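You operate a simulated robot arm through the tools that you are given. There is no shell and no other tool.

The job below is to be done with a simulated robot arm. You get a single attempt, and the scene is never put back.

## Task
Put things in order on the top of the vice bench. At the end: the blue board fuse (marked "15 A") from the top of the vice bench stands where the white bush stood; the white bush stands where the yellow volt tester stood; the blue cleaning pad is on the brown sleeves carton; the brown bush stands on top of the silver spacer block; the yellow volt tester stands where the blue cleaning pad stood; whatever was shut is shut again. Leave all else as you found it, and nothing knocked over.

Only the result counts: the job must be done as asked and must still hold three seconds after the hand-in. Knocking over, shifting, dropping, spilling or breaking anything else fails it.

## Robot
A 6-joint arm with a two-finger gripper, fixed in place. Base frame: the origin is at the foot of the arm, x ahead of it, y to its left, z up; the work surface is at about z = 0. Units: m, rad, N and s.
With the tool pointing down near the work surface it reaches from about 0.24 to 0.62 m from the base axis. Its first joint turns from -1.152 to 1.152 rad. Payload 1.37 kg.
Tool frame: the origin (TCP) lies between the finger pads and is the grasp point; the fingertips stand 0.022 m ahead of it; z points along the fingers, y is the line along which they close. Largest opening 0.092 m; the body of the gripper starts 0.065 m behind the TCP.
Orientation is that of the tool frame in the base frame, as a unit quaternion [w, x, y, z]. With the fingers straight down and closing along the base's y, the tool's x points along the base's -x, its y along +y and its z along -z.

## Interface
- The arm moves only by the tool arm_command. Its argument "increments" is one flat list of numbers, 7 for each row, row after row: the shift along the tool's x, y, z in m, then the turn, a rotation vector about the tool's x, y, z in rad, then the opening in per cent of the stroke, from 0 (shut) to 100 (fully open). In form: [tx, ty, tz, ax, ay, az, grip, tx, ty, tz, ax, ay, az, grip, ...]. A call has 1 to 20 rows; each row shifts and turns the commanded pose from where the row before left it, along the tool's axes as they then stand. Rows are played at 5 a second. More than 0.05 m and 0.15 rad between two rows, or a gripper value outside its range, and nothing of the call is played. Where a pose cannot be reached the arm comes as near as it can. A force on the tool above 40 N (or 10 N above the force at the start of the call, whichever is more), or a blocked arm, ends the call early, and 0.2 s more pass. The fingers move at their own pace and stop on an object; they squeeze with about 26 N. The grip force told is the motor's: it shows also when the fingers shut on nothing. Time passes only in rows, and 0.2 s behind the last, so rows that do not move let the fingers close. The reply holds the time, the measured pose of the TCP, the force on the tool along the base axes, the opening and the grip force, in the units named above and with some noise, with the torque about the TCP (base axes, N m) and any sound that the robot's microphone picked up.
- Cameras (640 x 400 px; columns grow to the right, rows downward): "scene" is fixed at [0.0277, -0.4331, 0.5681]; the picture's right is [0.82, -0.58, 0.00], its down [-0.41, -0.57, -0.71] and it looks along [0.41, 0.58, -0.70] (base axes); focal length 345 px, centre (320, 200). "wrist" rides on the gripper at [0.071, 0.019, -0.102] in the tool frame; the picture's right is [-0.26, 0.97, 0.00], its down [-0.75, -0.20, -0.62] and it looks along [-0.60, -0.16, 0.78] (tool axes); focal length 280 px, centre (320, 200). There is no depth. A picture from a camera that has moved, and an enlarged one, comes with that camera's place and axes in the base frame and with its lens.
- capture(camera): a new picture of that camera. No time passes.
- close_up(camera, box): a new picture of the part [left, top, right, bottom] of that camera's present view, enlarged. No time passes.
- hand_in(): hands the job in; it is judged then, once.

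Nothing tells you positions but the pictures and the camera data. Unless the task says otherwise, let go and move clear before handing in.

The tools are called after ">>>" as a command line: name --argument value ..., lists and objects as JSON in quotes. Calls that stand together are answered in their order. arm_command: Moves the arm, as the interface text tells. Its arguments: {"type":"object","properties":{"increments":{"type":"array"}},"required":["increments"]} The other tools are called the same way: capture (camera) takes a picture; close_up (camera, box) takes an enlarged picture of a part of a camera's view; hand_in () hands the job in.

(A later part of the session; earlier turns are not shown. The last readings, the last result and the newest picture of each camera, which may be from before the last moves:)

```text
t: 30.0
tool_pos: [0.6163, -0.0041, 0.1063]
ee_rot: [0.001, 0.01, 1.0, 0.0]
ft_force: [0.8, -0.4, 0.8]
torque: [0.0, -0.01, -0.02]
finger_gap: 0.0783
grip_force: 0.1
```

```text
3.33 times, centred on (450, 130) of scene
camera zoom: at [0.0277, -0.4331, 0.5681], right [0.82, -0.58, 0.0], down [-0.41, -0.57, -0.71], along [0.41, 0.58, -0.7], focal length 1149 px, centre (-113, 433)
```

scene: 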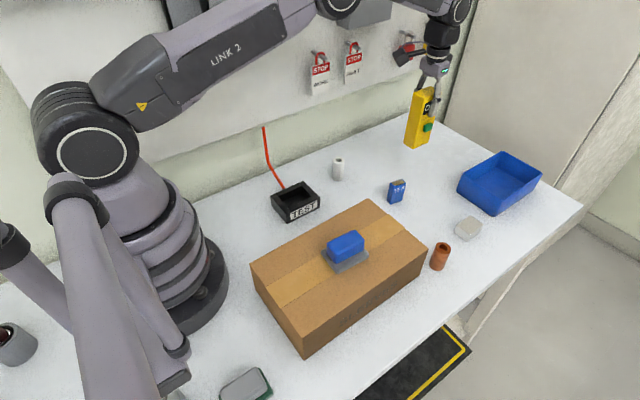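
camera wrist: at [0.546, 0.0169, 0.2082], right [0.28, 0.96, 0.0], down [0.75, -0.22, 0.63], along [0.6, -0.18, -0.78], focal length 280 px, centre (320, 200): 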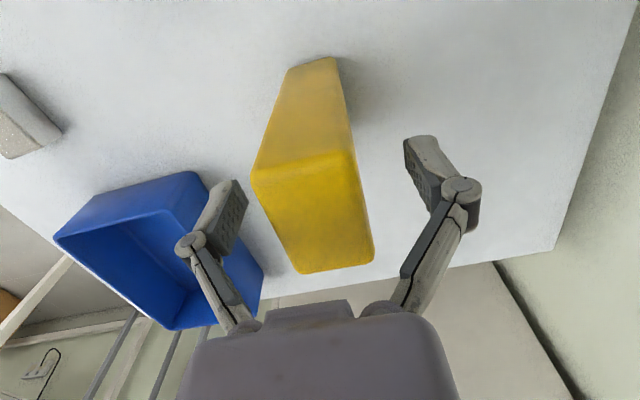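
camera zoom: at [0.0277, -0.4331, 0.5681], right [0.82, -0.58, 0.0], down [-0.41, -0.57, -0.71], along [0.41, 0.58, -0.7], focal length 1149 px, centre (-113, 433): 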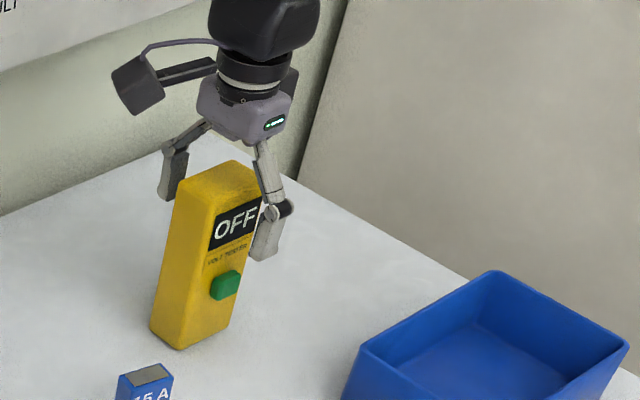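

The tester stands upright in the pad's old place. I'll rise clear, square the tool up and move over to inspect the white bush.

>>> arm_command --increments '[0, 0, -0.03, 0, 0, 0, 90, 0, 0, -0.045, 0, 0, 0, 100, 0, 0, -0.045, 0, 0, -0.02, 100, 0.0414, 0.0152, 0, 0, 0, 0, 100, 0.0414, 0.0152, 0, 0, 0, 0, 100, 0.0414, 0.0152, 0, 0, 0, 0, 100, 0.0414, 0.0152, 0, 0, 0, 0, 100, 0.0414, 0.0152, 0.01, 0, 0, 0, 100, 0, 0, 0.035, 0, 0, 0, 100, 0, 0, 0, 0, 0, 0, 100]'

>>> capture --camera "wrist"

>>> close_up --camera "wrist" --box '[240, 40, 400, 140]'

>>> capture --camera "scene"

>>> close_up --camera "scene" --box '[300, 140, 380, 190]'

```text
t: 32.2
tool_pos: [0.4097, 0.0704, 0.1808]
ee_rot: [0.0, 0.0, 1.0, 0.0]
ft_force: [0.8, -1.0, -0.7]
torque: [-0.02, -0.01, -0.01]
finger_gap: 0.0919
grip_force: 0.1
```

```text
taken
camera wrist: at [0.3384, 0.0888, 0.2822], right [0.26, 0.96, 0.0], down [0.75, -0.2, 0.63], along [0.6, -0.16, -0.78], focal length 280 px, centre (320, 200)
```

wrist: 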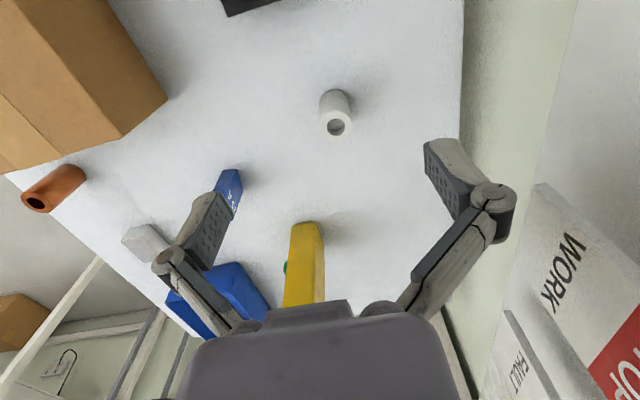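

```text
4.00 times, centred on (320, 90) of wrist
camera zoom: at [0.3384, 0.0888, 0.2822], right [0.26, 0.96, 0.0], down [0.75, -0.2, 0.63], along [0.6, -0.16, -0.78], focal length 1122 px, centre (320, 640)
```

zoom: 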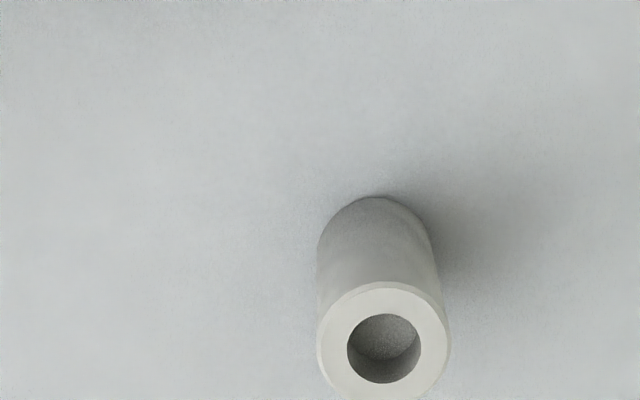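

```text
taken
```

scene: 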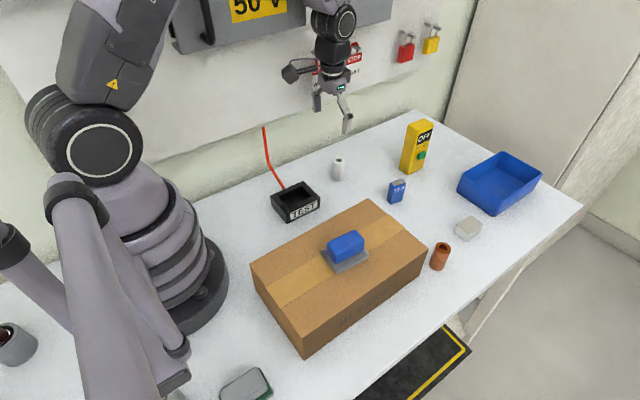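

```text
8.00 times, centred on (340, 165) of scene
camera zoom: at [0.0277, -0.4331, 0.5681], right [0.82, -0.58, 0.0], down [-0.41, -0.57, -0.71], along [0.41, 0.58, -0.7], focal length 2758 px, centre (160, 480)
```

zoom: 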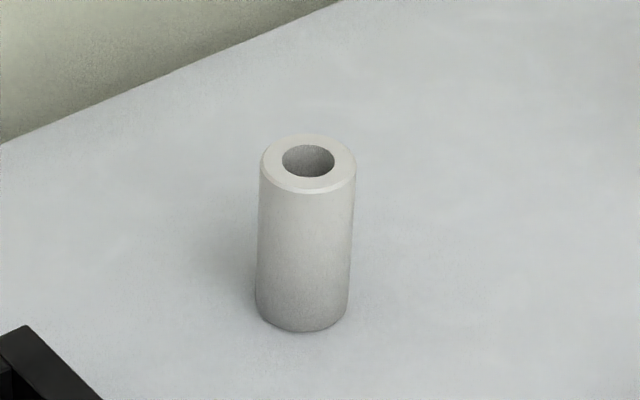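

The wrist view puts the white bush near (0.4385,0.0757) and the scene view near (0.440,0.072). I'll position over it just above its top and refine at close range.

>>> arm_command --increments '[-0.0293, 0.0045, 0.03, 0, 0, 0, 100, 0, 0, 0.03, 0, 0, 0, 100, 0, 0, 0.02, 0, 0, 0, 100, 0, 0, 0, 0, 0, 0, 100]'

>>> arm_command --increments '[0, 0, 0, 0, 0, 0, 100]'

>>> close_up --camera "wrist" --box '[240, 100, 400, 200]'

>>> close_up --camera "scene" --box '[280, 100, 400, 190]'

```text
t: 33.2
tool_pos: [0.4407, 0.0745, 0.1018]
ee_rot: [0.0, 0.0, 1.0, 0.0]
ft_force: [0.1, -0.4, 0.7]
torque: [-0.02, 0.0, 0.03]
finger_gap: 0.0919
grip_force: 0.0
```

```text
t: 33.6
tool_pos: [0.4406, 0.0755, 0.1016]
ee_rot: [0.0, 0.0, 1.0, -0.001]
ft_force: [-0.2, 0.6, -0.9]
torque: [-0.02, -0.01, -0.02]
finger_gap: 0.092
grip_force: 0.0
```

```text
4.00 times, centred on (320, 150) of wrist
camera zoom: at [0.3688, 0.0946, 0.2028], right [0.26, 0.97, 0.0], down [0.75, -0.2, 0.62], along [0.6, -0.16, -0.78], focal length 1122 px, centre (320, 400)
```

zoom: 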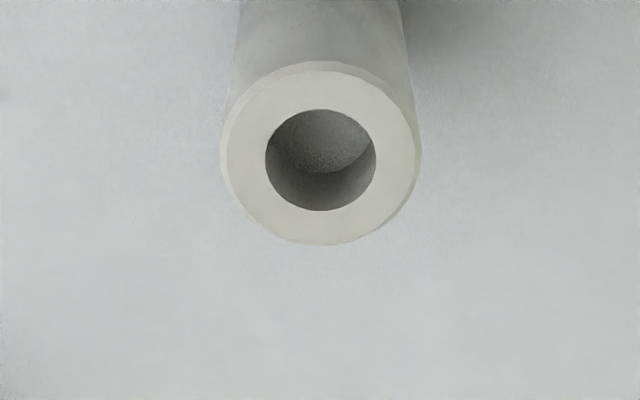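

```text
4.44 times, centred on (340, 145) of scene
camera zoom: at [0.0277, -0.4331, 0.5681], right [0.82, -0.58, 0.0], down [-0.41, -0.57, -0.71], along [0.41, 0.58, -0.7], focal length 1532 px, centre (231, 444)
```

zoom: 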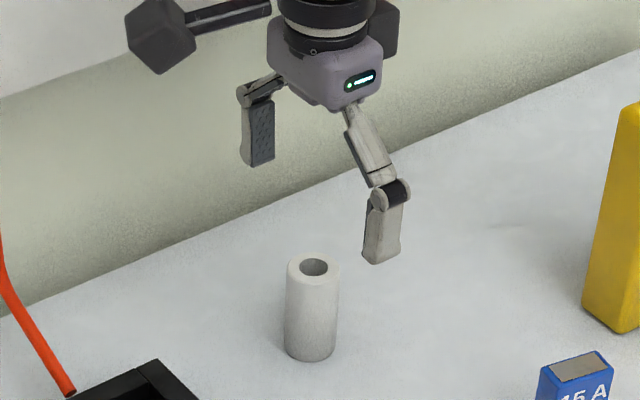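

The bush is exactly under the tool axis, so it stands at (0.440,0.0753). I'll descend to z≈0.035 and grip it.

>>> arm_command --increments '[0, 0, 0.025, 0, 0, 0, 100, 0, 0, 0.025, 0, 0, 0, 100, 0, 0, 0.0165, 0, 0, 0, 100, 0, 0, 0, 0, 0, 0, 100, 0, 0, 0, 0, 0, 0, 60, 0, 0, 0, 0, 0, 0, 40, 0, 0, 0, 0, 0, 0, 20, 0, 0, 0, 0, 0, 0, 0, 0, 0, 0, 0, 0, 0, 0, 0, 0, 0, 0, 0, 0, 0]'

>>> close_up --camera "scene" --box '[280, 100, 400, 190]'

>>> arm_command --increments '[0, 0, 0, 0, 0, 0, 0]'

>>> capture --camera "wrist"

```text
t: 35.8
tool_pos: [0.4395, 0.0762, 0.0362]
ee_rot: [0.001, 0.0, 1.0, 0.0]
ft_force: [-0.3, -0.4, 0.0]
torque: [-0.03, 0.02, 0.02]
finger_gap: 0.0273
grip_force: 26.4
```

```text
4.44 times, centred on (340, 145) of scene
camera zoom: at [0.0277, -0.4331, 0.5681], right [0.82, -0.58, 0.0], down [-0.41, -0.57, -0.71], along [0.41, 0.58, -0.7], focal length 1532 px, centre (231, 444)
```

zoom: 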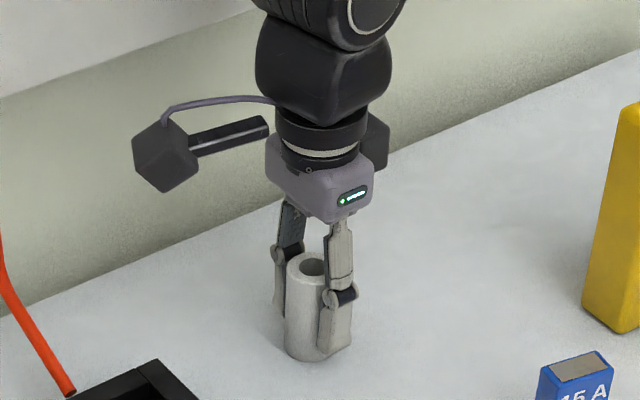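

```text
t: 36.2
tool_pos: [0.4404, 0.0754, 0.0351]
ee_rot: [0.0, 0.0, 1.0, -0.001]
ft_force: [-0.9, 0.3, 0.3]
torque: [0.01, 0.03, 0.0]
finger_gap: 0.0272
grip_force: 25.7
```

```text
taken
camera wrist: at [0.369, 0.0947, 0.137], right [0.26, 0.97, 0.0], down [0.75, -0.2, 0.62], along [0.6, -0.16, -0.78], focal length 280 px, centre (320, 200)
```

wrist: 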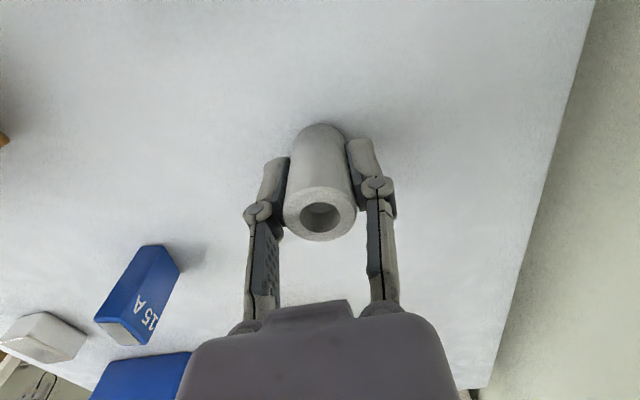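

The white bush is gripped at a 27 mm gap with the TCP at (0.440,0.0755,0.0355). I'll lift it 10 cm and carry it to the tester's old place at (0.502,-0.160).

>>> arm_command --increments '[0, 0, -0.02, 0, 0, 0, 0, 0, 0, -0.04, 0, 0, 0, 0, 0, 0, -0.04, 0, 0, 0, 0, -0.01033, -0.03925, 0, 0, 0, 0, 0, -0.01033, -0.03925, 0, 0, 0, 0, 0, -0.01033, -0.03925, 0, 0, 0, 0, 0, -0.01033, -0.03925, 0, 0, 0, 0, 0, -0.01033, -0.03925, 0, 0, 0, 0, 0, -0.01033, -0.03925, 0, 0, 0, 0, 0, 0, 0, 0, 0, 0, 0, 0]'

>>> arm_command --increments '[0, 0, 0, 0, 0, 0, 0]'

>>> capture --camera "wrist"

>>> capture --camera "scene"

```text
t: 38.4
tool_pos: [0.5025, -0.1602, 0.1336]
ee_rot: [-0.001, 0.0, 1.0, -0.001]
ft_force: [-0.3, -0.1, -0.1]
torque: [-0.01, 0.03, -0.02]
finger_gap: 0.0275
grip_force: 26.3
```

```text
t: 38.8
tool_pos: [0.5006, -0.1595, 0.1342]
ee_rot: [0.0, 0.0, 1.0, 0.0]
ft_force: [0.0, -0.5, 0.7]
torque: [0.02, 0.0, 0.01]
finger_gap: 0.0275
grip_force: 26.3
```

```text
taken
camera wrist: at [0.4303, -0.1396, 0.2363], right [0.26, 0.97, 0.0], down [0.75, -0.2, 0.62], along [0.6, -0.16, -0.78], focal length 280 px, centre (320, 200)
```

wrist: 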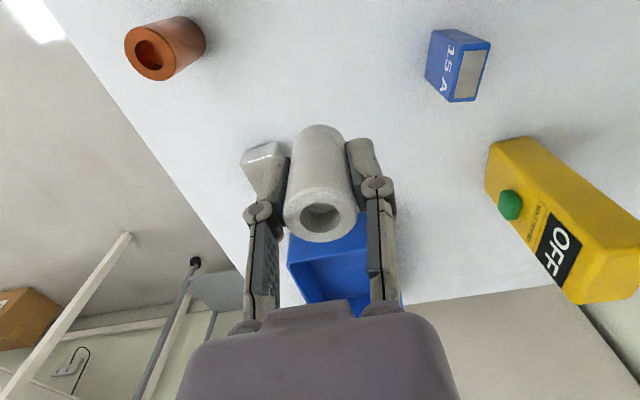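

```text
taken
```

scene: 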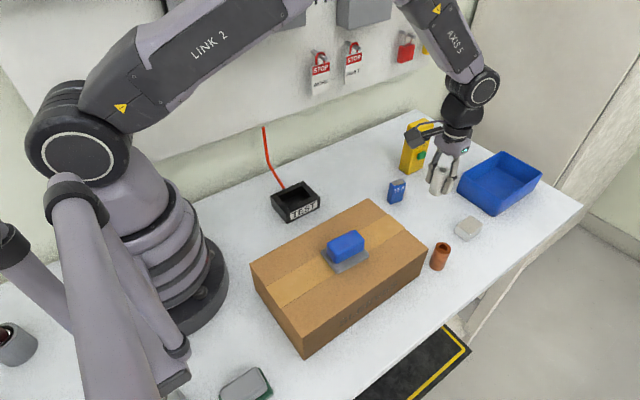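

>>> arm_command --increments '[-0.0005, -0.0005, 0.03, 0, 0, 0, 0, 0, 0, 0.03, 0, 0, 0, 0, 0, 0, 0.03, 0, 0, 0, 0, 0, 0, 0.003, 0, 0, 0, 0, 0, 0, 0, 0, 0, 0, 0]'

>>> arm_command --increments '[0, 0, 0.002, 0, 0, 0, 0, 0, 0, 0, 0, 0, 0, 0]'

>>> arm_command --increments '[0, 0, 0.0015, 0, 0, 0, 0, 0, 0, 0, 0, 0, 0, 0]'

```text
t: 40.0
tool_pos: [0.5034, -0.1588, 0.0414]
ee_rot: [-0.001, 0.0, 1.0, 0.0]
ft_force: [0.1, 0.3, -0.8]
torque: [0.0, 0.0, -0.01]
finger_gap: 0.0277
grip_force: 25.6
```

```text
t: 40.6
tool_pos: [0.5014, -0.1594, 0.0408]
ee_rot: [0.0, -0.001, 1.0, 0.0]
ft_force: [0.0, -0.4, -1.2]
torque: [-0.03, 0.01, -0.02]
finger_gap: 0.0274
grip_force: 26.2
```

```text
t: 41.2
tool_pos: [0.5026, -0.1603, 0.038]
ee_rot: [0.0, 0.001, 1.0, 0.0]
ft_force: [0.1, 0.7, -0.4]
torque: [0.05, 0.0, 0.01]
finger_gap: 0.0275
grip_force: 26.2
```

>>> arm_command --increments '[0, 0, 0.001, 0, 0, 0, 0, 0, 0, 0, 0, 0, 0, 0]'

>>> arm_command --increments '[0, 0, 0.001, 0, 0, 0, 0, 0, 0, 0, 0, 0, 0, 0]'

```text
t: 41.8
tool_pos: [0.5017, -0.1597, 0.0379]
ee_rot: [0.001, 0.0, 1.0, 0.0]
ft_force: [-0.9, 0.7, 0.4]
torque: [-0.02, -0.01, 0.0]
finger_gap: 0.0275
grip_force: 25.4
```

```text
t: 42.4
tool_pos: [0.5012, -0.1606, 0.0364]
ee_rot: [0.0, 0.001, 1.0, 0.0]
ft_force: [-0.9, -0.4, -0.3]
torque: [-0.03, 0.02, 0.01]
finger_gap: 0.0274
grip_force: 26.2
```

>>> arm_command --increments '[0, 0, 0.0008, 0, 0, 0, 0, 0, 0, 0, 0, 0, 0, 0]'

>>> arm_command --increments '[0, 0, 0.0006, 0, 0, 0, 0, 0, 0, 0, 0, 0, 0, 0]'

```text
t: 43.0
tool_pos: [0.5022, -0.1589, 0.0361]
ee_rot: [0.0, 0.0, 1.0, 0.001]
ft_force: [0.5, 0.2, -0.6]
torque: [0.02, -0.01, -0.01]
finger_gap: 0.0274
grip_force: 25.6
```

```text
t: 43.6
tool_pos: [0.5023, -0.1602, 0.0352]
ee_rot: [0.0, 0.001, 1.0, 0.0]
ft_force: [-3.4, 3.2, 12.0]
torque: [0.14, 0.12, 0.04]
finger_gap: 0.0273
grip_force: 25.0
```

Contact. I'll ease off slightly and open.

>>> arm_command --increments '[0, 0, -0.0004, 0, 0, 0, 0, 0, 0, 0, 0, 0, 0, 30, 0, 0, 0, 0, 0, 0, 36, 0, 0, 0, 0, 0, 0, 45, 0, 0, 0, 0, 0, 0, 60, 0, 0, 0, 0, 0, 0, 75, 0, 0, 0, 0, 0, 0, 75]'

>>> capture --camera "wrist"

>>> close_up --camera "scene" --box '[370, 130, 530, 250]'

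```text
t: 45.2
tool_pos: [0.5018, -0.1605, 0.0352]
ee_rot: [0.0, 0.0, 1.0, 0.0]
ft_force: [-0.1, -0.9, -0.6]
torque: [0.01, 0.01, -0.01]
finger_gap: 0.0692
grip_force: 0.1
```

```text
taken
camera wrist: at [0.4305, -0.1396, 0.137], right [0.26, 0.97, 0.0], down [0.75, -0.2, 0.63], along [0.6, -0.16, -0.78], focal length 280 px, centre (320, 200)
```

wrist: 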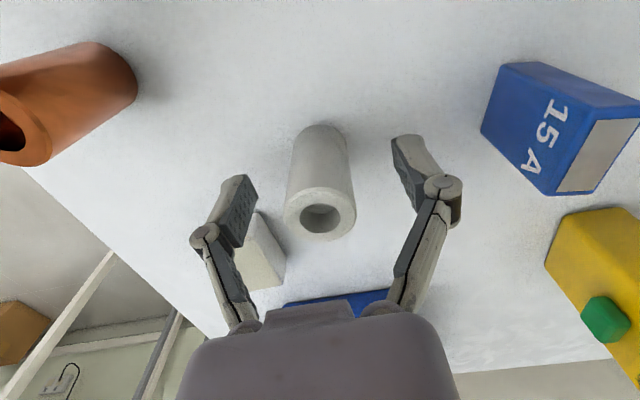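

```text
3.33 times, centred on (450, 190) of scene
camera zoom: at [0.0277, -0.4331, 0.5681], right [0.82, -0.58, 0.0], down [-0.41, -0.57, -0.71], along [0.41, 0.58, -0.7], focal length 1149 px, centre (-113, 233)
```

zoom: 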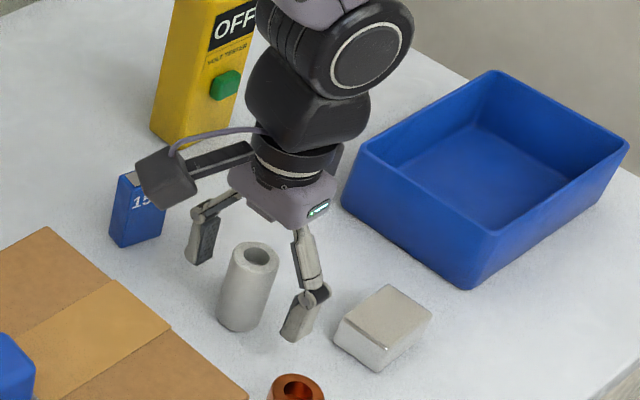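

The white bush stands at the tester's old place. I'll rise and move over to view the fuse.

>>> arm_command --increments '[0, 0, -0.03, 0, 0, 0, 85, 0, 0, -0.05, 0, 0, 0, 100, 0, 0, -0.05, 0, 0, 0, 100, 0.015, 0.045, 0, 0, 0, 0, 100, 0.015, 0.045, 0, 0, 0, 0, 100, 0, 0, 0, 0, 0, 0, 100]'

>>> arm_command --increments '[0, 0, 0, 0, 0, 0, 100]'

>>> capture --camera "wrist"

>>> close_up --camera "wrist" --box '[240, 50, 400, 150]'

>>> close_up --camera "scene" --box '[370, 160, 450, 210]'

```text
t: 46.6
tool_pos: [0.4709, -0.07, 0.1639]
ee_rot: [-0.001, 0.0, 1.0, 0.0]
ft_force: [0.4, -0.4, -0.7]
torque: [-0.02, -0.02, 0.02]
finger_gap: 0.0923
grip_force: 0.0
```

```text
t: 47.0
tool_pos: [0.4703, -0.0713, 0.1646]
ee_rot: [0.0, 0.0, 1.0, 0.0]
ft_force: [-0.5, 0.4, 0.8]
torque: [0.02, 0.01, 0.0]
finger_gap: 0.0919
grip_force: 0.1
```

```text
taken
camera wrist: at [0.3996, -0.0516, 0.2663], right [0.26, 0.96, 0.0], down [0.75, -0.2, 0.62], along [0.6, -0.16, -0.78], focal length 280 px, centre (320, 200)
```

wrist: 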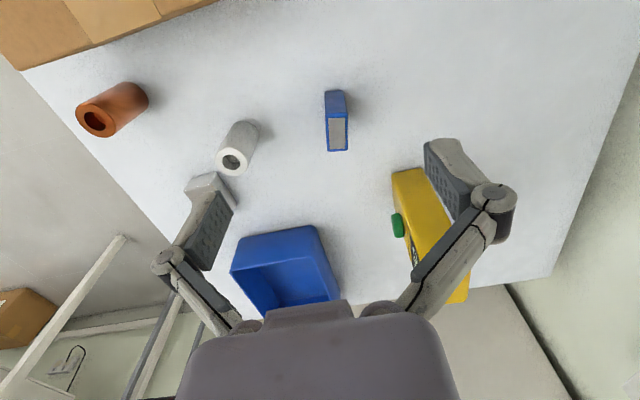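

```text
4.00 times, centred on (320, 100) of wrist
camera zoom: at [0.3996, -0.0516, 0.2663], right [0.26, 0.96, 0.0], down [0.75, -0.2, 0.62], along [0.6, -0.16, -0.78], focal length 1122 px, centre (320, 600)
```

zoom: 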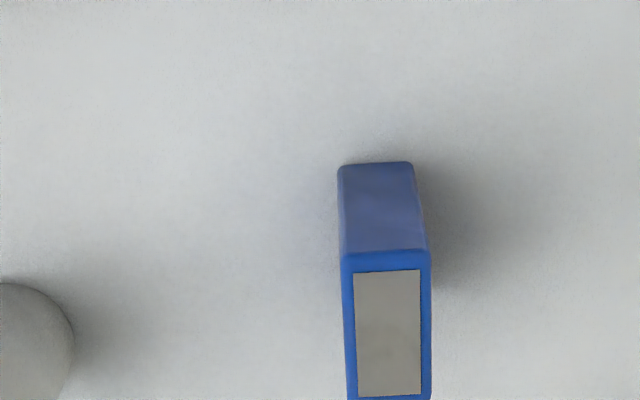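

```text
8.00 times, centred on (410, 185) of scene
camera zoom: at [0.0277, -0.4331, 0.5681], right [0.82, -0.58, 0.0], down [-0.41, -0.57, -0.71], along [0.41, 0.58, -0.7], focal length 2758 px, centre (-400, 320)
```

zoom: 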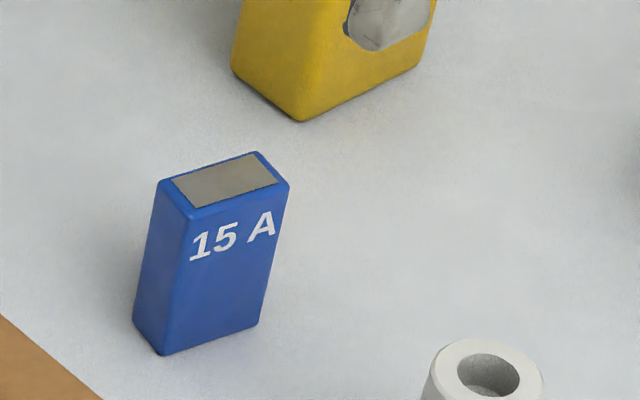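

The fuse is about 17×33×53 mm, centred near (0.4996,-0.064), with a yaw of about -11.5°. I'll turn the tool to match, line up over it and check at close range.

>>> arm_command --increments '[0, 0, 0, 0, 0, 0.1, 100, 0, 0, 0, 0, 0, 0.1, 100, -0.0271, 0.0123, 0.02, 0, 0, 0, 100, 0, 0, 0.04, 0, 0, 0, 100, 0, 0, 0, 0, 0, 0, 100]'

>>> arm_command --increments '[0, 0, 0, 0, 0, 0, 100]'

>>> close_up --camera "wrist" --box '[240, 100, 400, 200]'

>>> capture --camera "wrist"

```text
t: 48.2
tool_pos: [0.5004, -0.0622, 0.105]
ee_rot: [0.0, 0.1, 0.995, 0.0]
ft_force: [0.2, -0.1, -1.5]
torque: [0.01, 0.03, 0.0]
finger_gap: 0.0919
grip_force: 0.1
```

```text
t: 48.6
tool_pos: [0.4999, -0.0628, 0.1067]
ee_rot: [0.0, 0.101, 0.995, 0.0]
ft_force: [-0.9, -0.1, 0.3]
torque: [0.0, 0.01, -0.01]
finger_gap: 0.0921
grip_force: 0.1
```

```text
4.00 times, centred on (320, 150) of wrist
camera zoom: at [0.4341, -0.0294, 0.2074], right [0.45, 0.89, 0.0], down [0.7, -0.35, 0.62], along [0.56, -0.28, -0.78], focal length 1122 px, centre (320, 400)
```

zoom: 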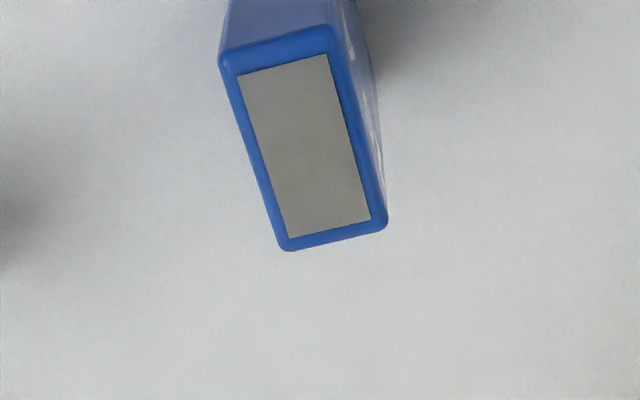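

```text
taken
camera wrist: at [0.4341, -0.0294, 0.2074], right [0.45, 0.89, 0.0], down [0.7, -0.35, 0.62], along [0.56, -0.28, -0.78], focal length 280 px, centre (320, 200)
```

wrist: 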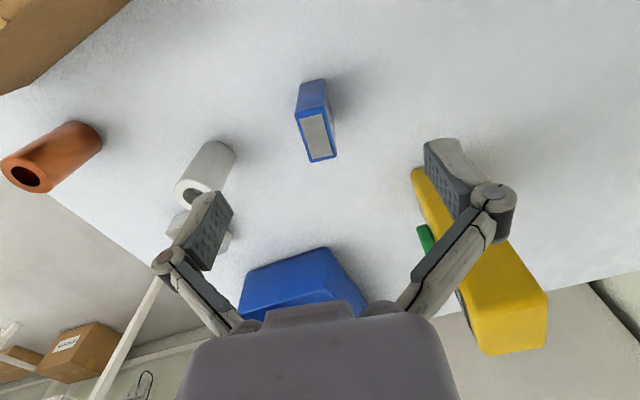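

Yaw matches and the fuse is 2 mm to the tool's -y side. I'll correct that, descend to z≈0.036 and check before closing.

>>> arm_command --increments '[0, -0.002, 0.025, 0, 0, 0, 100, 0, 0, 0.025, 0, 0, 0, 100, 0, 0, 0.02, 0, 0, 0, 100, 0, 0, 0, 0, 0, 0, 100]'

>>> capture --camera "wrist"

>>> close_up --camera "scene" --box '[340, 120, 480, 220]'

```text
t: 49.6
tool_pos: [0.4998, -0.0651, 0.035]
ee_rot: [0.0, 0.1, 0.995, 0.0]
ft_force: [0.0, -0.2, 0.0]
torque: [0.02, -0.03, -0.01]
finger_gap: 0.0921
grip_force: 0.1
```

```text
taken
camera wrist: at [0.4342, -0.0319, 0.1366], right [0.45, 0.89, 0.0], down [0.7, -0.35, 0.63], along [0.56, -0.28, -0.78], focal length 280 px, centre (320, 200)
```

wrist: 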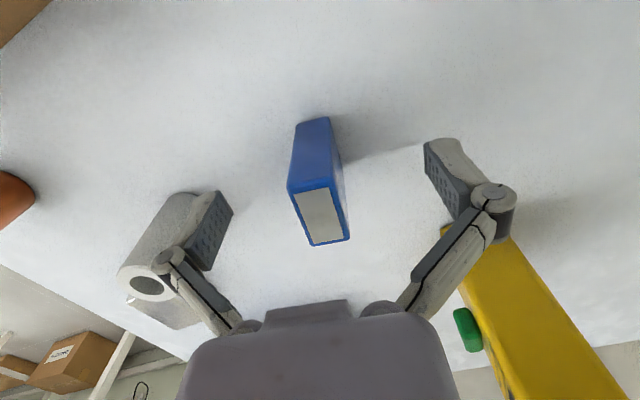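

```text
4.00 times, centred on (410, 170) of scene
camera zoom: at [0.0277, -0.4331, 0.5681], right [0.82, -0.58, 0.0], down [-0.41, -0.57, -0.71], along [0.41, 0.58, -0.7], focal length 1379 px, centre (-40, 320)
```

zoom: 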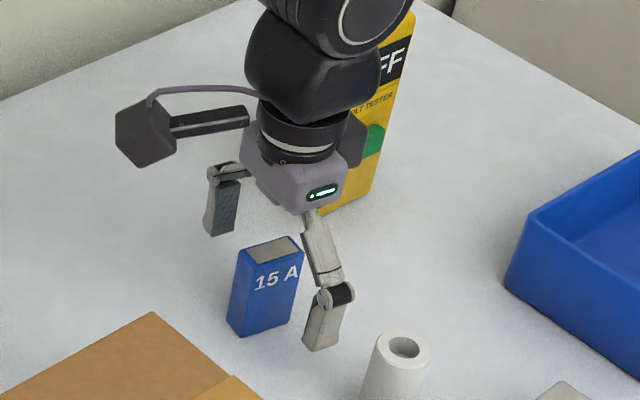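

Centred. Closing on the fuse.

>>> arm_command --increments '[0, 0, 0, 0, 0, 0, 60, 0, 0, 0, 0, 0, 0, 40, 0, 0, 0, 0, 0, 0, 20, 0, 0, 0, 0, 0, 0, 0, 0, 0, 0, 0, 0, 0, 0, 0, 0, 0, 0, 0, 0, 0, 0, 0, 0, 0, 0, 0, 0]'

>>> arm_command --increments '[0, 0, 0, 0, 0, 0, 0]'

>>> capture --camera "wrist"

>>> close_up --camera "wrist" --box '[240, 100, 400, 260]'

```text
t: 51.2
tool_pos: [0.5004, -0.0652, 0.0357]
ee_rot: [0.0, 0.1, 0.995, 0.0]
ft_force: [-0.2, -0.7, 0.9]
torque: [0.0, -0.03, -0.01]
finger_gap: 0.0168
grip_force: 26.0
```

```text
t: 51.6
tool_pos: [0.4999, -0.0649, 0.0356]
ee_rot: [0.0, 0.1, 0.995, -0.001]
ft_force: [0.7, -0.6, 1.1]
torque: [-0.02, 0.02, 0.02]
finger_gap: 0.0169
grip_force: 25.4
```

```text
taken
camera wrist: at [0.4341, -0.0318, 0.1368], right [0.45, 0.89, 0.0], down [0.7, -0.35, 0.63], along [0.56, -0.28, -0.78], focal length 280 px, centre (320, 200)
```

wrist: 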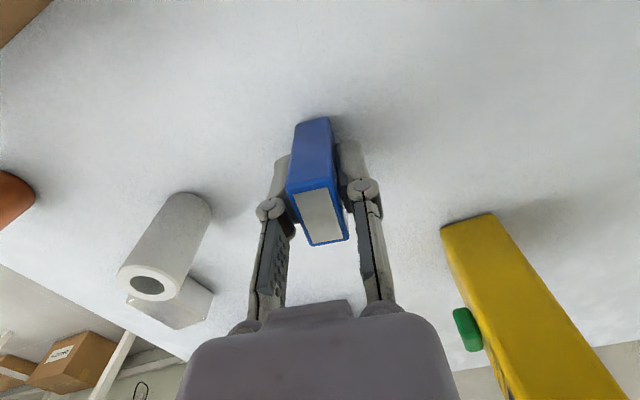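

```text
2.50 times, centred on (320, 180) of wrist
camera zoom: at [0.4341, -0.0318, 0.1368], right [0.45, 0.89, 0.0], down [0.7, -0.35, 0.63], along [0.56, -0.28, -0.78], focal length 701 px, centre (320, 250)
```

zoom: 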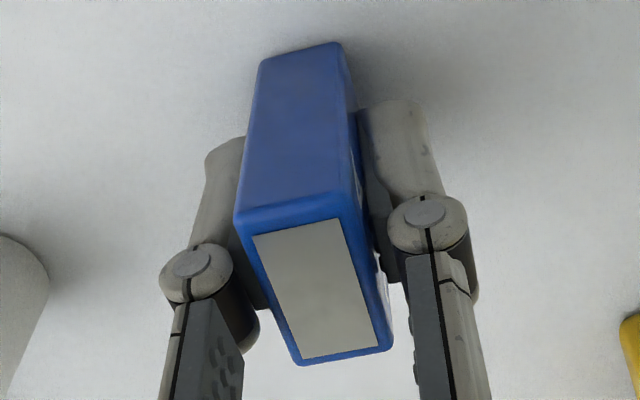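

The fuse is held at a 17 mm gap, centred on the TCP. I'll lift it and carry it to the white bush's old place at (0.440,0.0755).

>>> arm_command --increments '[0, 0, -0.02, 0, 0, 0, 0, 0, 0, -0.03, 0, 0, 0, 0, 0, 0, -0.03, 0, 0, 0, 0, 0.02168, 0.03145, 0, 0, 0, 0, 0, 0.02168, 0.03145, 0, 0, 0, 0, 0, 0.02168, 0.03145, 0, 0, 0, 0, 0, 0.02168, 0.03145, 0, 0, 0, 0, 0, 0, 0, 0, 0, 0, 0, 0]'

>>> arm_command --increments '[0, 0, 0, 0, 0, 0, 0]'

>>> capture --camera "wrist"

>>> capture --camera "scene"

```text
t: 53.4
tool_pos: [0.4397, 0.0764, 0.1149]
ee_rot: [0.0, 0.1, 0.995, 0.0]
ft_force: [0.0, -0.1, 0.2]
torque: [-0.01, -0.03, 0.0]
finger_gap: 0.0165
grip_force: 26.0
```

```text
t: 53.8
tool_pos: [0.4405, 0.0766, 0.116]
ee_rot: [-0.001, 0.1, 0.995, 0.0]
ft_force: [0.0, 0.1, -0.1]
torque: [-0.02, 0.02, 0.02]
finger_gap: 0.0166
grip_force: 25.7
```

```text
taken
camera wrist: at [0.3743, 0.1094, 0.2173], right [0.45, 0.89, 0.0], down [0.7, -0.35, 0.63], along [0.56, -0.28, -0.78], focal length 280 px, centre (320, 200)
```

wrist: 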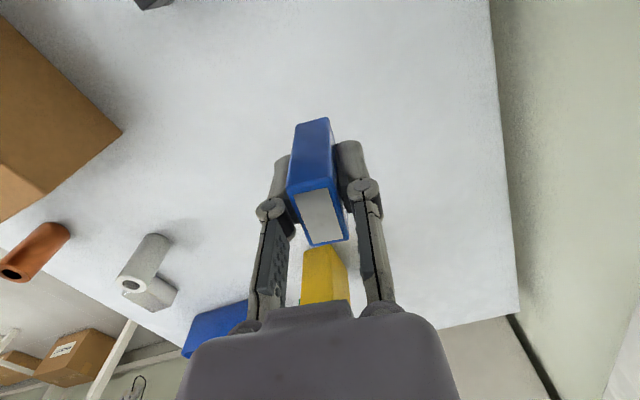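

```text
taken
```

scene: 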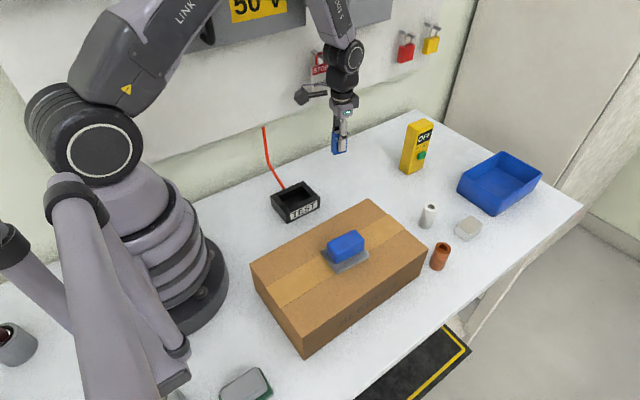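

I'll correct by about 1 mm and lower the fuse.

>>> arm_command --increments '[-0.0002, -0.0012, 0.025, 0, 0, 0, 0, 0, 0, 0.03, 0, 0, 0, 0, 0, 0, 0.0185, 0, 0, 0, 0, 0, 0, 0, 0, 0, 0, 0]'

>>> arm_command --increments '[0, 0, 0.0015, 0, 0, 0, 0, 0, 0, 0, 0, 0, 0, 0]'

>>> arm_command --increments '[0, 0, 0.0015, 0, 0, 0, 0, 0, 0, 0, 0, 0, 0, 0]'

```text
t: 54.8
tool_pos: [0.4421, 0.0755, 0.0412]
ee_rot: [-0.001, 0.1, 0.995, 0.0]
ft_force: [0.1, 0.5, -0.7]
torque: [-0.01, -0.01, 0.0]
finger_gap: 0.0167
grip_force: 25.8
```

```text
t: 55.4
tool_pos: [0.4411, 0.0749, 0.0394]
ee_rot: [0.0, 0.1, 0.995, -0.001]
ft_force: [0.9, -0.4, 0.4]
torque: [-0.02, -0.02, 0.0]
finger_gap: 0.0166
grip_force: 25.8
```

```text
t: 56.0
tool_pos: [0.4408, 0.0739, 0.0386]
ee_rot: [-0.001, 0.101, 0.995, 0.0]
ft_force: [-0.2, -0.3, -0.2]
torque: [-0.04, -0.02, -0.01]
finger_gap: 0.0167
grip_force: 26.2
```

>>> arm_command --increments '[0, 0, 0.0012, 0, 0, 0, 0, 0, 0, 0, 0, 0, 0, 0]'

>>> arm_command --increments '[0, 0, 0.0008, 0, 0, 0, 0, 0, 0, 0, 0, 0, 0, 0]'

>>> arm_command --increments '[0, 0, 0.0005, 0, 0, 0, 0, 0, 0, 0, 0, 0, 0, 0]'

```text
t: 56.6
tool_pos: [0.4408, 0.0737, 0.0376]
ee_rot: [0.0, 0.101, 0.995, 0.001]
ft_force: [0.5, 0.5, 0.0]
torque: [-0.02, -0.02, -0.03]
finger_gap: 0.0166
grip_force: 26.0
```

```text
t: 57.2
tool_pos: [0.4406, 0.0726, 0.037]
ee_rot: [0.0, 0.1, 0.995, 0.0]
ft_force: [-0.4, 0.5, -1.8]
torque: [0.0, 0.03, 0.01]
finger_gap: 0.017
grip_force: 25.6
```

```text
t: 57.8
tool_pos: [0.4399, 0.0741, 0.0365]
ee_rot: [0.001, 0.1, 0.995, -0.001]
ft_force: [0.6, -0.6, -0.7]
torque: [0.0, 0.05, -0.03]
finger_gap: 0.0167
grip_force: 25.9
```

>>> capture --camera "wrist"

>>> arm_command --increments '[0, 0, 0, 0, 0, 0, 0]'

```text
taken
camera wrist: at [0.374, 0.1074, 0.1377], right [0.45, 0.89, 0.0], down [0.7, -0.35, 0.62], along [0.56, -0.28, -0.78], focal length 280 px, centre (320, 200)
```

wrist: 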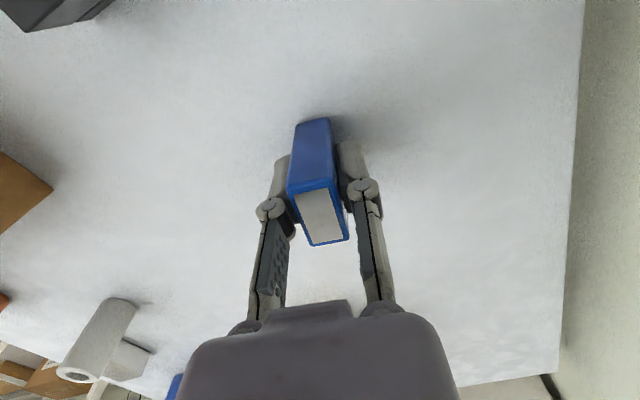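

```text
t: 58.2
tool_pos: [0.4393, 0.0734, 0.0367]
ee_rot: [0.0, 0.099, 0.995, 0.0]
ft_force: [-0.6, 0.4, -0.3]
torque: [-0.01, -0.01, 0.01]
finger_gap: 0.0168
grip_force: 26.0
```

About 1 mm low in y. I'll nudge it back, then make contact.

>>> arm_command --increments '[0.0002, 0.0011, 0.0005, 0, 0, 0, 0, 0, 0, 0, 0, 0, 0, 0]'

>>> arm_command --increments '[0, 0, 0.0006, 0, 0, 0, 0, 0, 0, 0, 0, 0, 0, 0]'

```text
t: 58.8
tool_pos: [0.4408, 0.0753, 0.0353]
ee_rot: [0.0, 0.1, 0.995, 0.0]
ft_force: [-0.2, -0.4, -0.2]
torque: [-0.02, 0.01, 0.04]
finger_gap: 0.0169
grip_force: 25.9
```

```text
t: 59.4
tool_pos: [0.4393, 0.0744, 0.0354]
ee_rot: [0.0, 0.1, 0.995, 0.0]
ft_force: [-0.4, -0.4, 0.6]
torque: [0.02, 0.0, -0.01]
finger_gap: 0.017
grip_force: 26.2
```

>>> arm_command --increments '[0, 0, 0.0006, 0, 0, 0, 0, 0, 0, 0, 0, 0, 0, 0]'

>>> arm_command --increments '[0, 0, 0.0004, 0, 0, 0, 0, 0, 0, 0, 0, 0, 0, 0]'

```text
t: 60.0
tool_pos: [0.4412, 0.075, 0.0347]
ee_rot: [0.0, 0.1, 0.995, 0.001]
ft_force: [-2.6, 0.6, 8.5]
torque: [-0.02, 0.1, -0.01]
finger_gap: 0.0168
grip_force: 25.8
```

```text
t: 60.6
tool_pos: [0.4398, 0.0751, 0.0347]
ee_rot: [-0.001, 0.1, 0.995, 0.0]
ft_force: [-5.5, -2.5, 22.1]
torque: [-0.03, 0.16, 0.0]
finger_gap: 0.017
grip_force: 26.0
```

Firm contact. I'll ease back and open gently.

>>> arm_command --increments '[0, 0, -0.0007, 0, 0, 0, 0, 0, 0, 0, 0, 0, 0, 0, 0, 0, 0, 0, 0, 0, 18, 0, 0, 0, 0, 0, 0, 24, 0, 0, 0, 0, 0, 0, 35, 0, 0, 0, 0, 0, 0, 50, 0, 0, 0, 0, 0, 0, 65, 0, 0, 0, 0, 0, 0, 65]'

>>> capture --camera "wrist"

>>> close_up --camera "scene" --box '[280, 100, 400, 190]'

```text
t: 62.4
tool_pos: [0.4408, 0.0762, 0.0358]
ee_rot: [0.0, 0.1, 0.995, 0.0]
ft_force: [-0.1, -0.5, -1.2]
torque: [0.01, 0.01, 0.02]
finger_gap: 0.0598
grip_force: 0.1
```

```text
taken
camera wrist: at [0.3741, 0.1091, 0.1369], right [0.45, 0.89, 0.0], down [0.7, -0.35, 0.62], along [0.56, -0.28, -0.78], focal length 280 px, centre (320, 200)
```

wrist: 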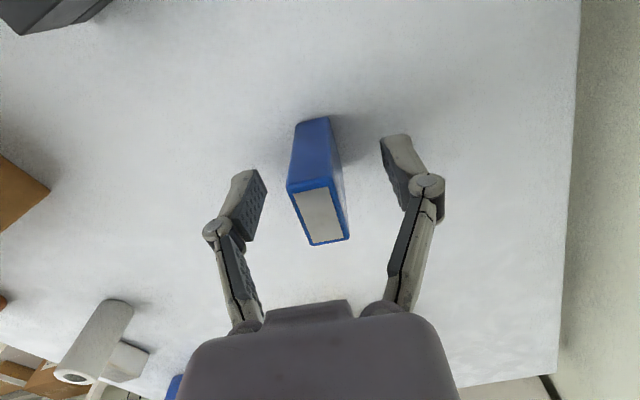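

```text
4.44 times, centred on (340, 145) of scene
camera zoom: at [0.0277, -0.4331, 0.5681], right [0.82, -0.58, 0.0], down [-0.41, -0.57, -0.71], along [0.41, 0.58, -0.7], focal length 1532 px, centre (231, 444)
```

zoom: 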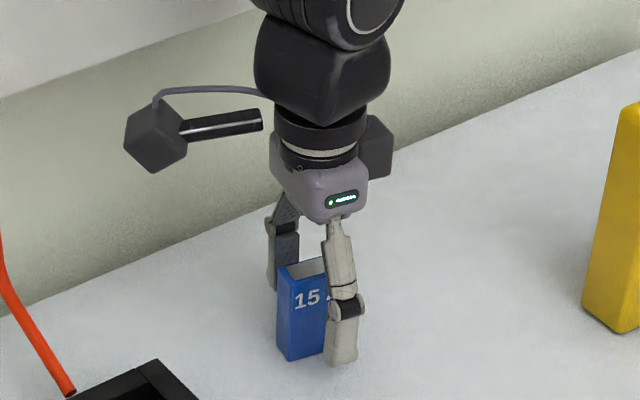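

The fuse stands at the bush's old place. I'll rise, square the tool up and move to view the brown bush and spacer.

>>> arm_command --increments '[0, 0, -0.03, 0, 0, 0, 80, 0, 0, -0.04, 0, 0, 0, 100, 0, 0, -0.04, 0, 0, -0.1, 100, 0, 0, -0.04, 0, 0, -0.1, 100, 0.0025, -0.04, 0, 0, 0, 0, 100, 0.0025, -0.04, 0, 0, 0, 0, 100, 0.0025, -0.04, 0, 0, 0, 0, 100, 0.0025, -0.04, 0, 0, 0, 0, 100, 0.0025, -0.04, 0, 0, 0, 0, 100, 0.0025, -0.04, 0, 0, 0, 0, 100, 0.0025, -0.04, 0, 0, 0, 0, 100, 0.0025, -0.04, 0, 0, 0, 0, 100, 0, 0, 0, 0, 0, 0, 100]'

>>> capture --camera "scene"

>>> capture --camera "wrist"

>>> close_up --camera "wrist" --box '[240, 40, 400, 140]'

>>> close_up --camera "scene" --box '[410, 200, 490, 280]'

```text
t: 65.2
tool_pos: [0.4164, -0.2447, 0.1884]
ee_rot: [0.0, 0.0, 1.0, 0.0]
ft_force: [0.3, -0.6, -0.2]
torque: [0.0, -0.02, -0.02]
finger_gap: 0.0922
grip_force: 0.0
```

```text
taken
```

scene: 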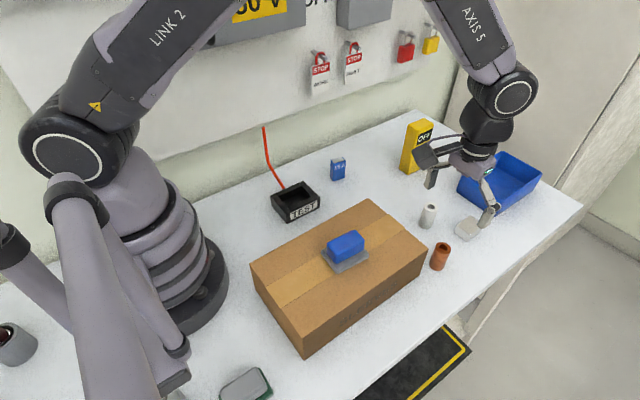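

```text
taken
camera wrist: at [0.3467, -0.2249, 0.2891], right [0.26, 0.97, 0.0], down [0.75, -0.2, 0.62], along [0.6, -0.16, -0.78], focal length 280 px, centre (320, 200)
```

wrist: 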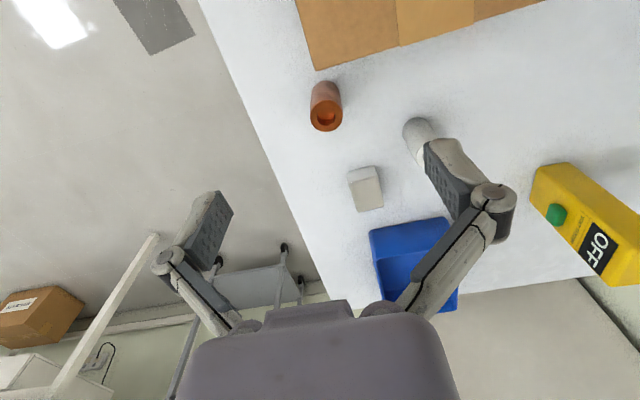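

```text
4.00 times, centred on (320, 90) of wrist
camera zoom: at [0.3467, -0.2249, 0.2891], right [0.26, 0.97, 0.0], down [0.75, -0.2, 0.62], along [0.6, -0.16, -0.78], focal length 1122 px, centre (320, 640)
```

zoom: 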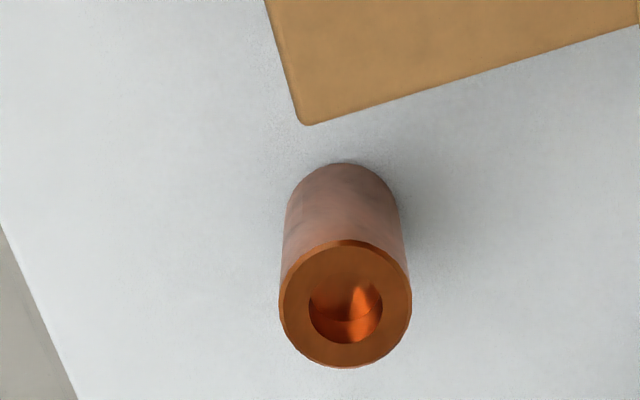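

```text
5.00 times, centred on (450, 240) of scene
camera zoom: at [0.0277, -0.4331, 0.5681], right [0.82, -0.58, 0.0], down [-0.41, -0.57, -0.71], along [0.41, 0.58, -0.7], focal length 1724 px, centre (-330, 0)
```

zoom: 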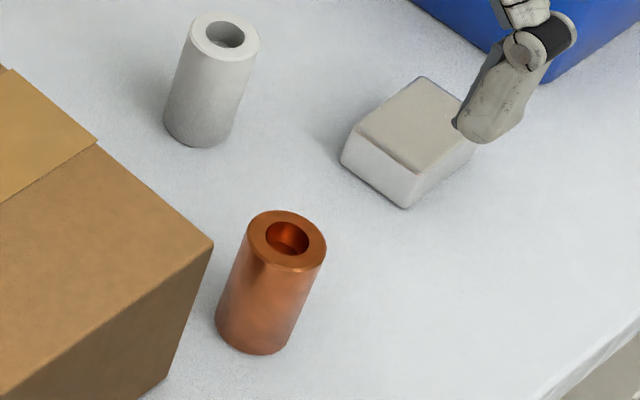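

The brown bush is near (0.440,-0.2445). I'll position over it just above its top for a close-range check.

>>> arm_command --increments '[-0.023, 0, 0.03, 0, 0, 0, 100, 0, 0, 0.03, 0, 0, 0, 100, 0, 0, 0.026, 0, 0, 0, 100, 0, 0, 0, 0, 0, 0, 100]'

>>> arm_command --increments '[0, 0, 0, 0, 0, 0, 100]'

>>> close_up --camera "wrist" --box '[240, 100, 400, 200]'

>>> capture --camera "wrist"

```text
t: 66.2
tool_pos: [0.4453, -0.2442, 0.0984]
ee_rot: [0.0, 0.001, 1.0, 0.001]
ft_force: [-0.7, 0.1, 0.5]
torque: [-0.02, 0.01, 0.02]
finger_gap: 0.092
grip_force: 0.1
```

```text
t: 66.6
tool_pos: [0.4444, -0.2451, 0.0982]
ee_rot: [-0.001, 0.0, 1.0, 0.001]
ft_force: [-0.7, 0.3, -0.8]
torque: [-0.02, 0.01, 0.02]
finger_gap: 0.0918
grip_force: 0.0
```

```text
4.00 times, centred on (320, 150) of wrist
camera zoom: at [0.3725, -0.2243, 0.2004], right [0.26, 0.97, 0.0], down [0.75, -0.2, 0.62], along [0.6, -0.16, -0.78], focal length 1122 px, centre (320, 400)
```

zoom: 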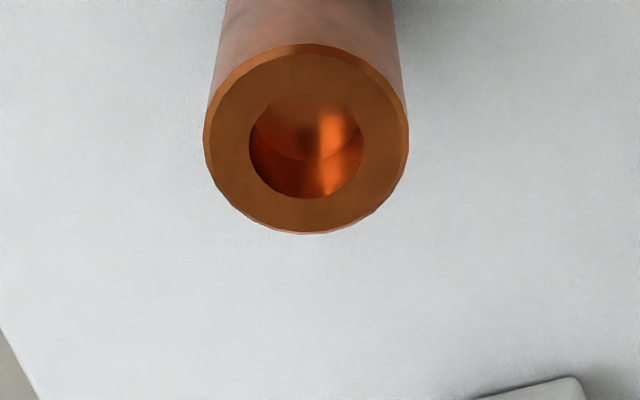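

```text
taken
camera wrist: at [0.3725, -0.2243, 0.2004], right [0.26, 0.97, 0.0], down [0.75, -0.2, 0.62], along [0.6, -0.16, -0.78], focal length 280 px, centre (320, 200)
```

wrist: 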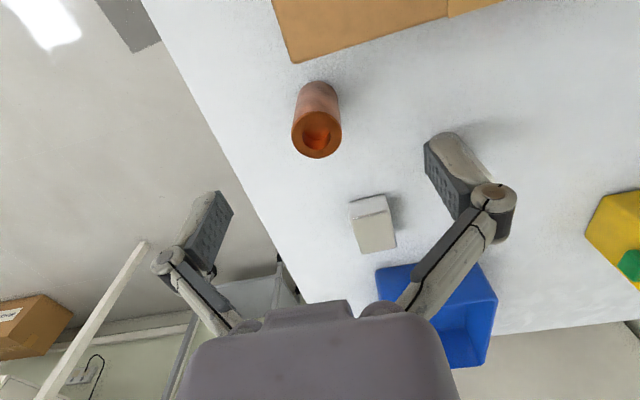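

The bush is about 3 mm back and 1.3 mm toward -y, i.e. at (0.4413,-0.2456). I'll correct and descend to z≈0.036.

>>> arm_command --increments '[0.003, -0.0013, 0.02, 0, 0, 0, 100, 0, 0, 0.025, 0, 0, 0, 100, 0, 0, 0.0175, 0, 0, 0, 100, 0, 0, 0, 0, 0, 0, 100]'

>>> capture --camera "wrist"

>>> close_up --camera "scene" --box '[370, 170, 530, 290]'

```text
t: 67.6
tool_pos: [0.4399, -0.246, 0.0368]
ee_rot: [0.0, 0.0, 1.0, 0.0]
ft_force: [-0.3, -0.6, 0.4]
torque: [-0.02, 0.0, 0.01]
finger_gap: 0.0923
grip_force: 0.1
```

```text
taken
camera wrist: at [0.3682, -0.2269, 0.1379], right [0.26, 0.97, 0.0], down [0.75, -0.2, 0.63], along [0.6, -0.16, -0.78], focal length 280 px, centre (320, 200)
```

wrist: 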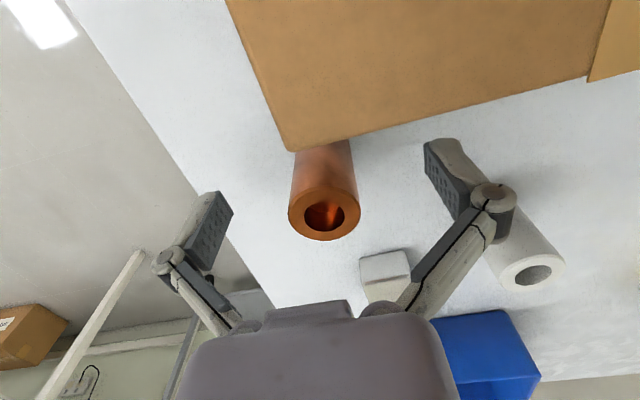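

```text
3.33 times, centred on (450, 230) of scene
camera zoom: at [0.0277, -0.4331, 0.5681], right [0.82, -0.58, 0.0], down [-0.41, -0.57, -0.71], along [0.41, 0.58, -0.7], focal length 1149 px, centre (-113, 100)
```

zoom: 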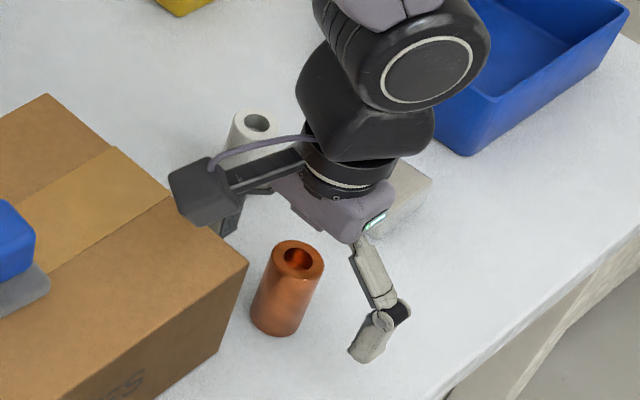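

Shifting 2 mm forward to centre on the bush, then closing.

>>> arm_command --increments '[-0.0022, 0.0008, 0, 0, 0, 0, 100, 0, 0, 0, 0, 0, 0, 100, 0, 0, 0, 0, 0, 0, 60, 0, 0, 0, 0, 0, 0, 40, 0, 0, 0, 0, 0, 0, 20, 0, 0, 0, 0, 0, 0, 0, 0, 0, 0, 0, 0, 0, 0, 0, 0, 0, 0, 0, 0, 0]'

>>> arm_command --increments '[0, 0, 0, 0, 0, 0, 0]'

>>> capture --camera "wrist"

>>> close_up --camera "wrist" --box '[240, 120, 440, 320]'

```text
t: 69.4
tool_pos: [0.4415, -0.2459, 0.0374]
ee_rot: [0.0, 0.001, 1.0, 0.001]
ft_force: [-0.2, 0.5, 0.4]
torque: [0.01, 0.01, -0.02]
finger_gap: 0.0272
grip_force: 26.2
```

```text
t: 69.8
tool_pos: [0.4412, -0.2454, 0.0368]
ee_rot: [0.0, 0.0, 1.0, 0.0]
ft_force: [-0.4, 0.4, 1.5]
torque: [-0.01, -0.02, -0.02]
finger_gap: 0.0272
grip_force: 25.7
```

```text
taken
camera wrist: at [0.3704, -0.2259, 0.1382], right [0.26, 0.97, 0.0], down [0.75, -0.2, 0.62], along [0.6, -0.16, -0.78], focal length 280 px, centre (320, 200)
```

wrist: 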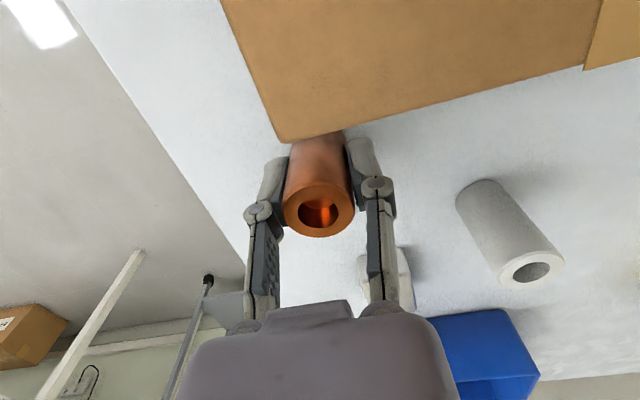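

```text
2.00 times, centred on (340, 220) of wrist
camera zoom: at [0.3704, -0.2259, 0.1382], right [0.26, 0.97, 0.0], down [0.75, -0.2, 0.62], along [0.6, -0.16, -0.78], focal length 561 px, centre (280, 160)
```

zoom: 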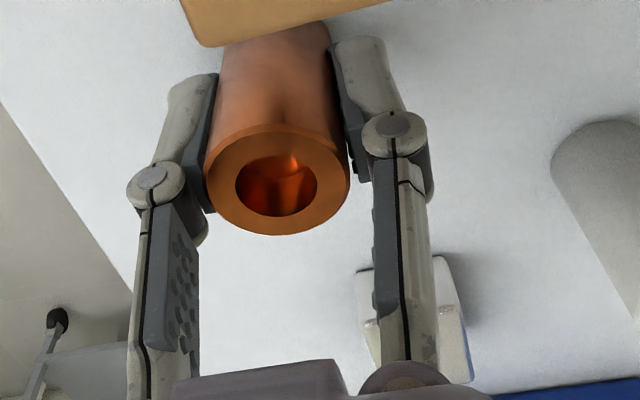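

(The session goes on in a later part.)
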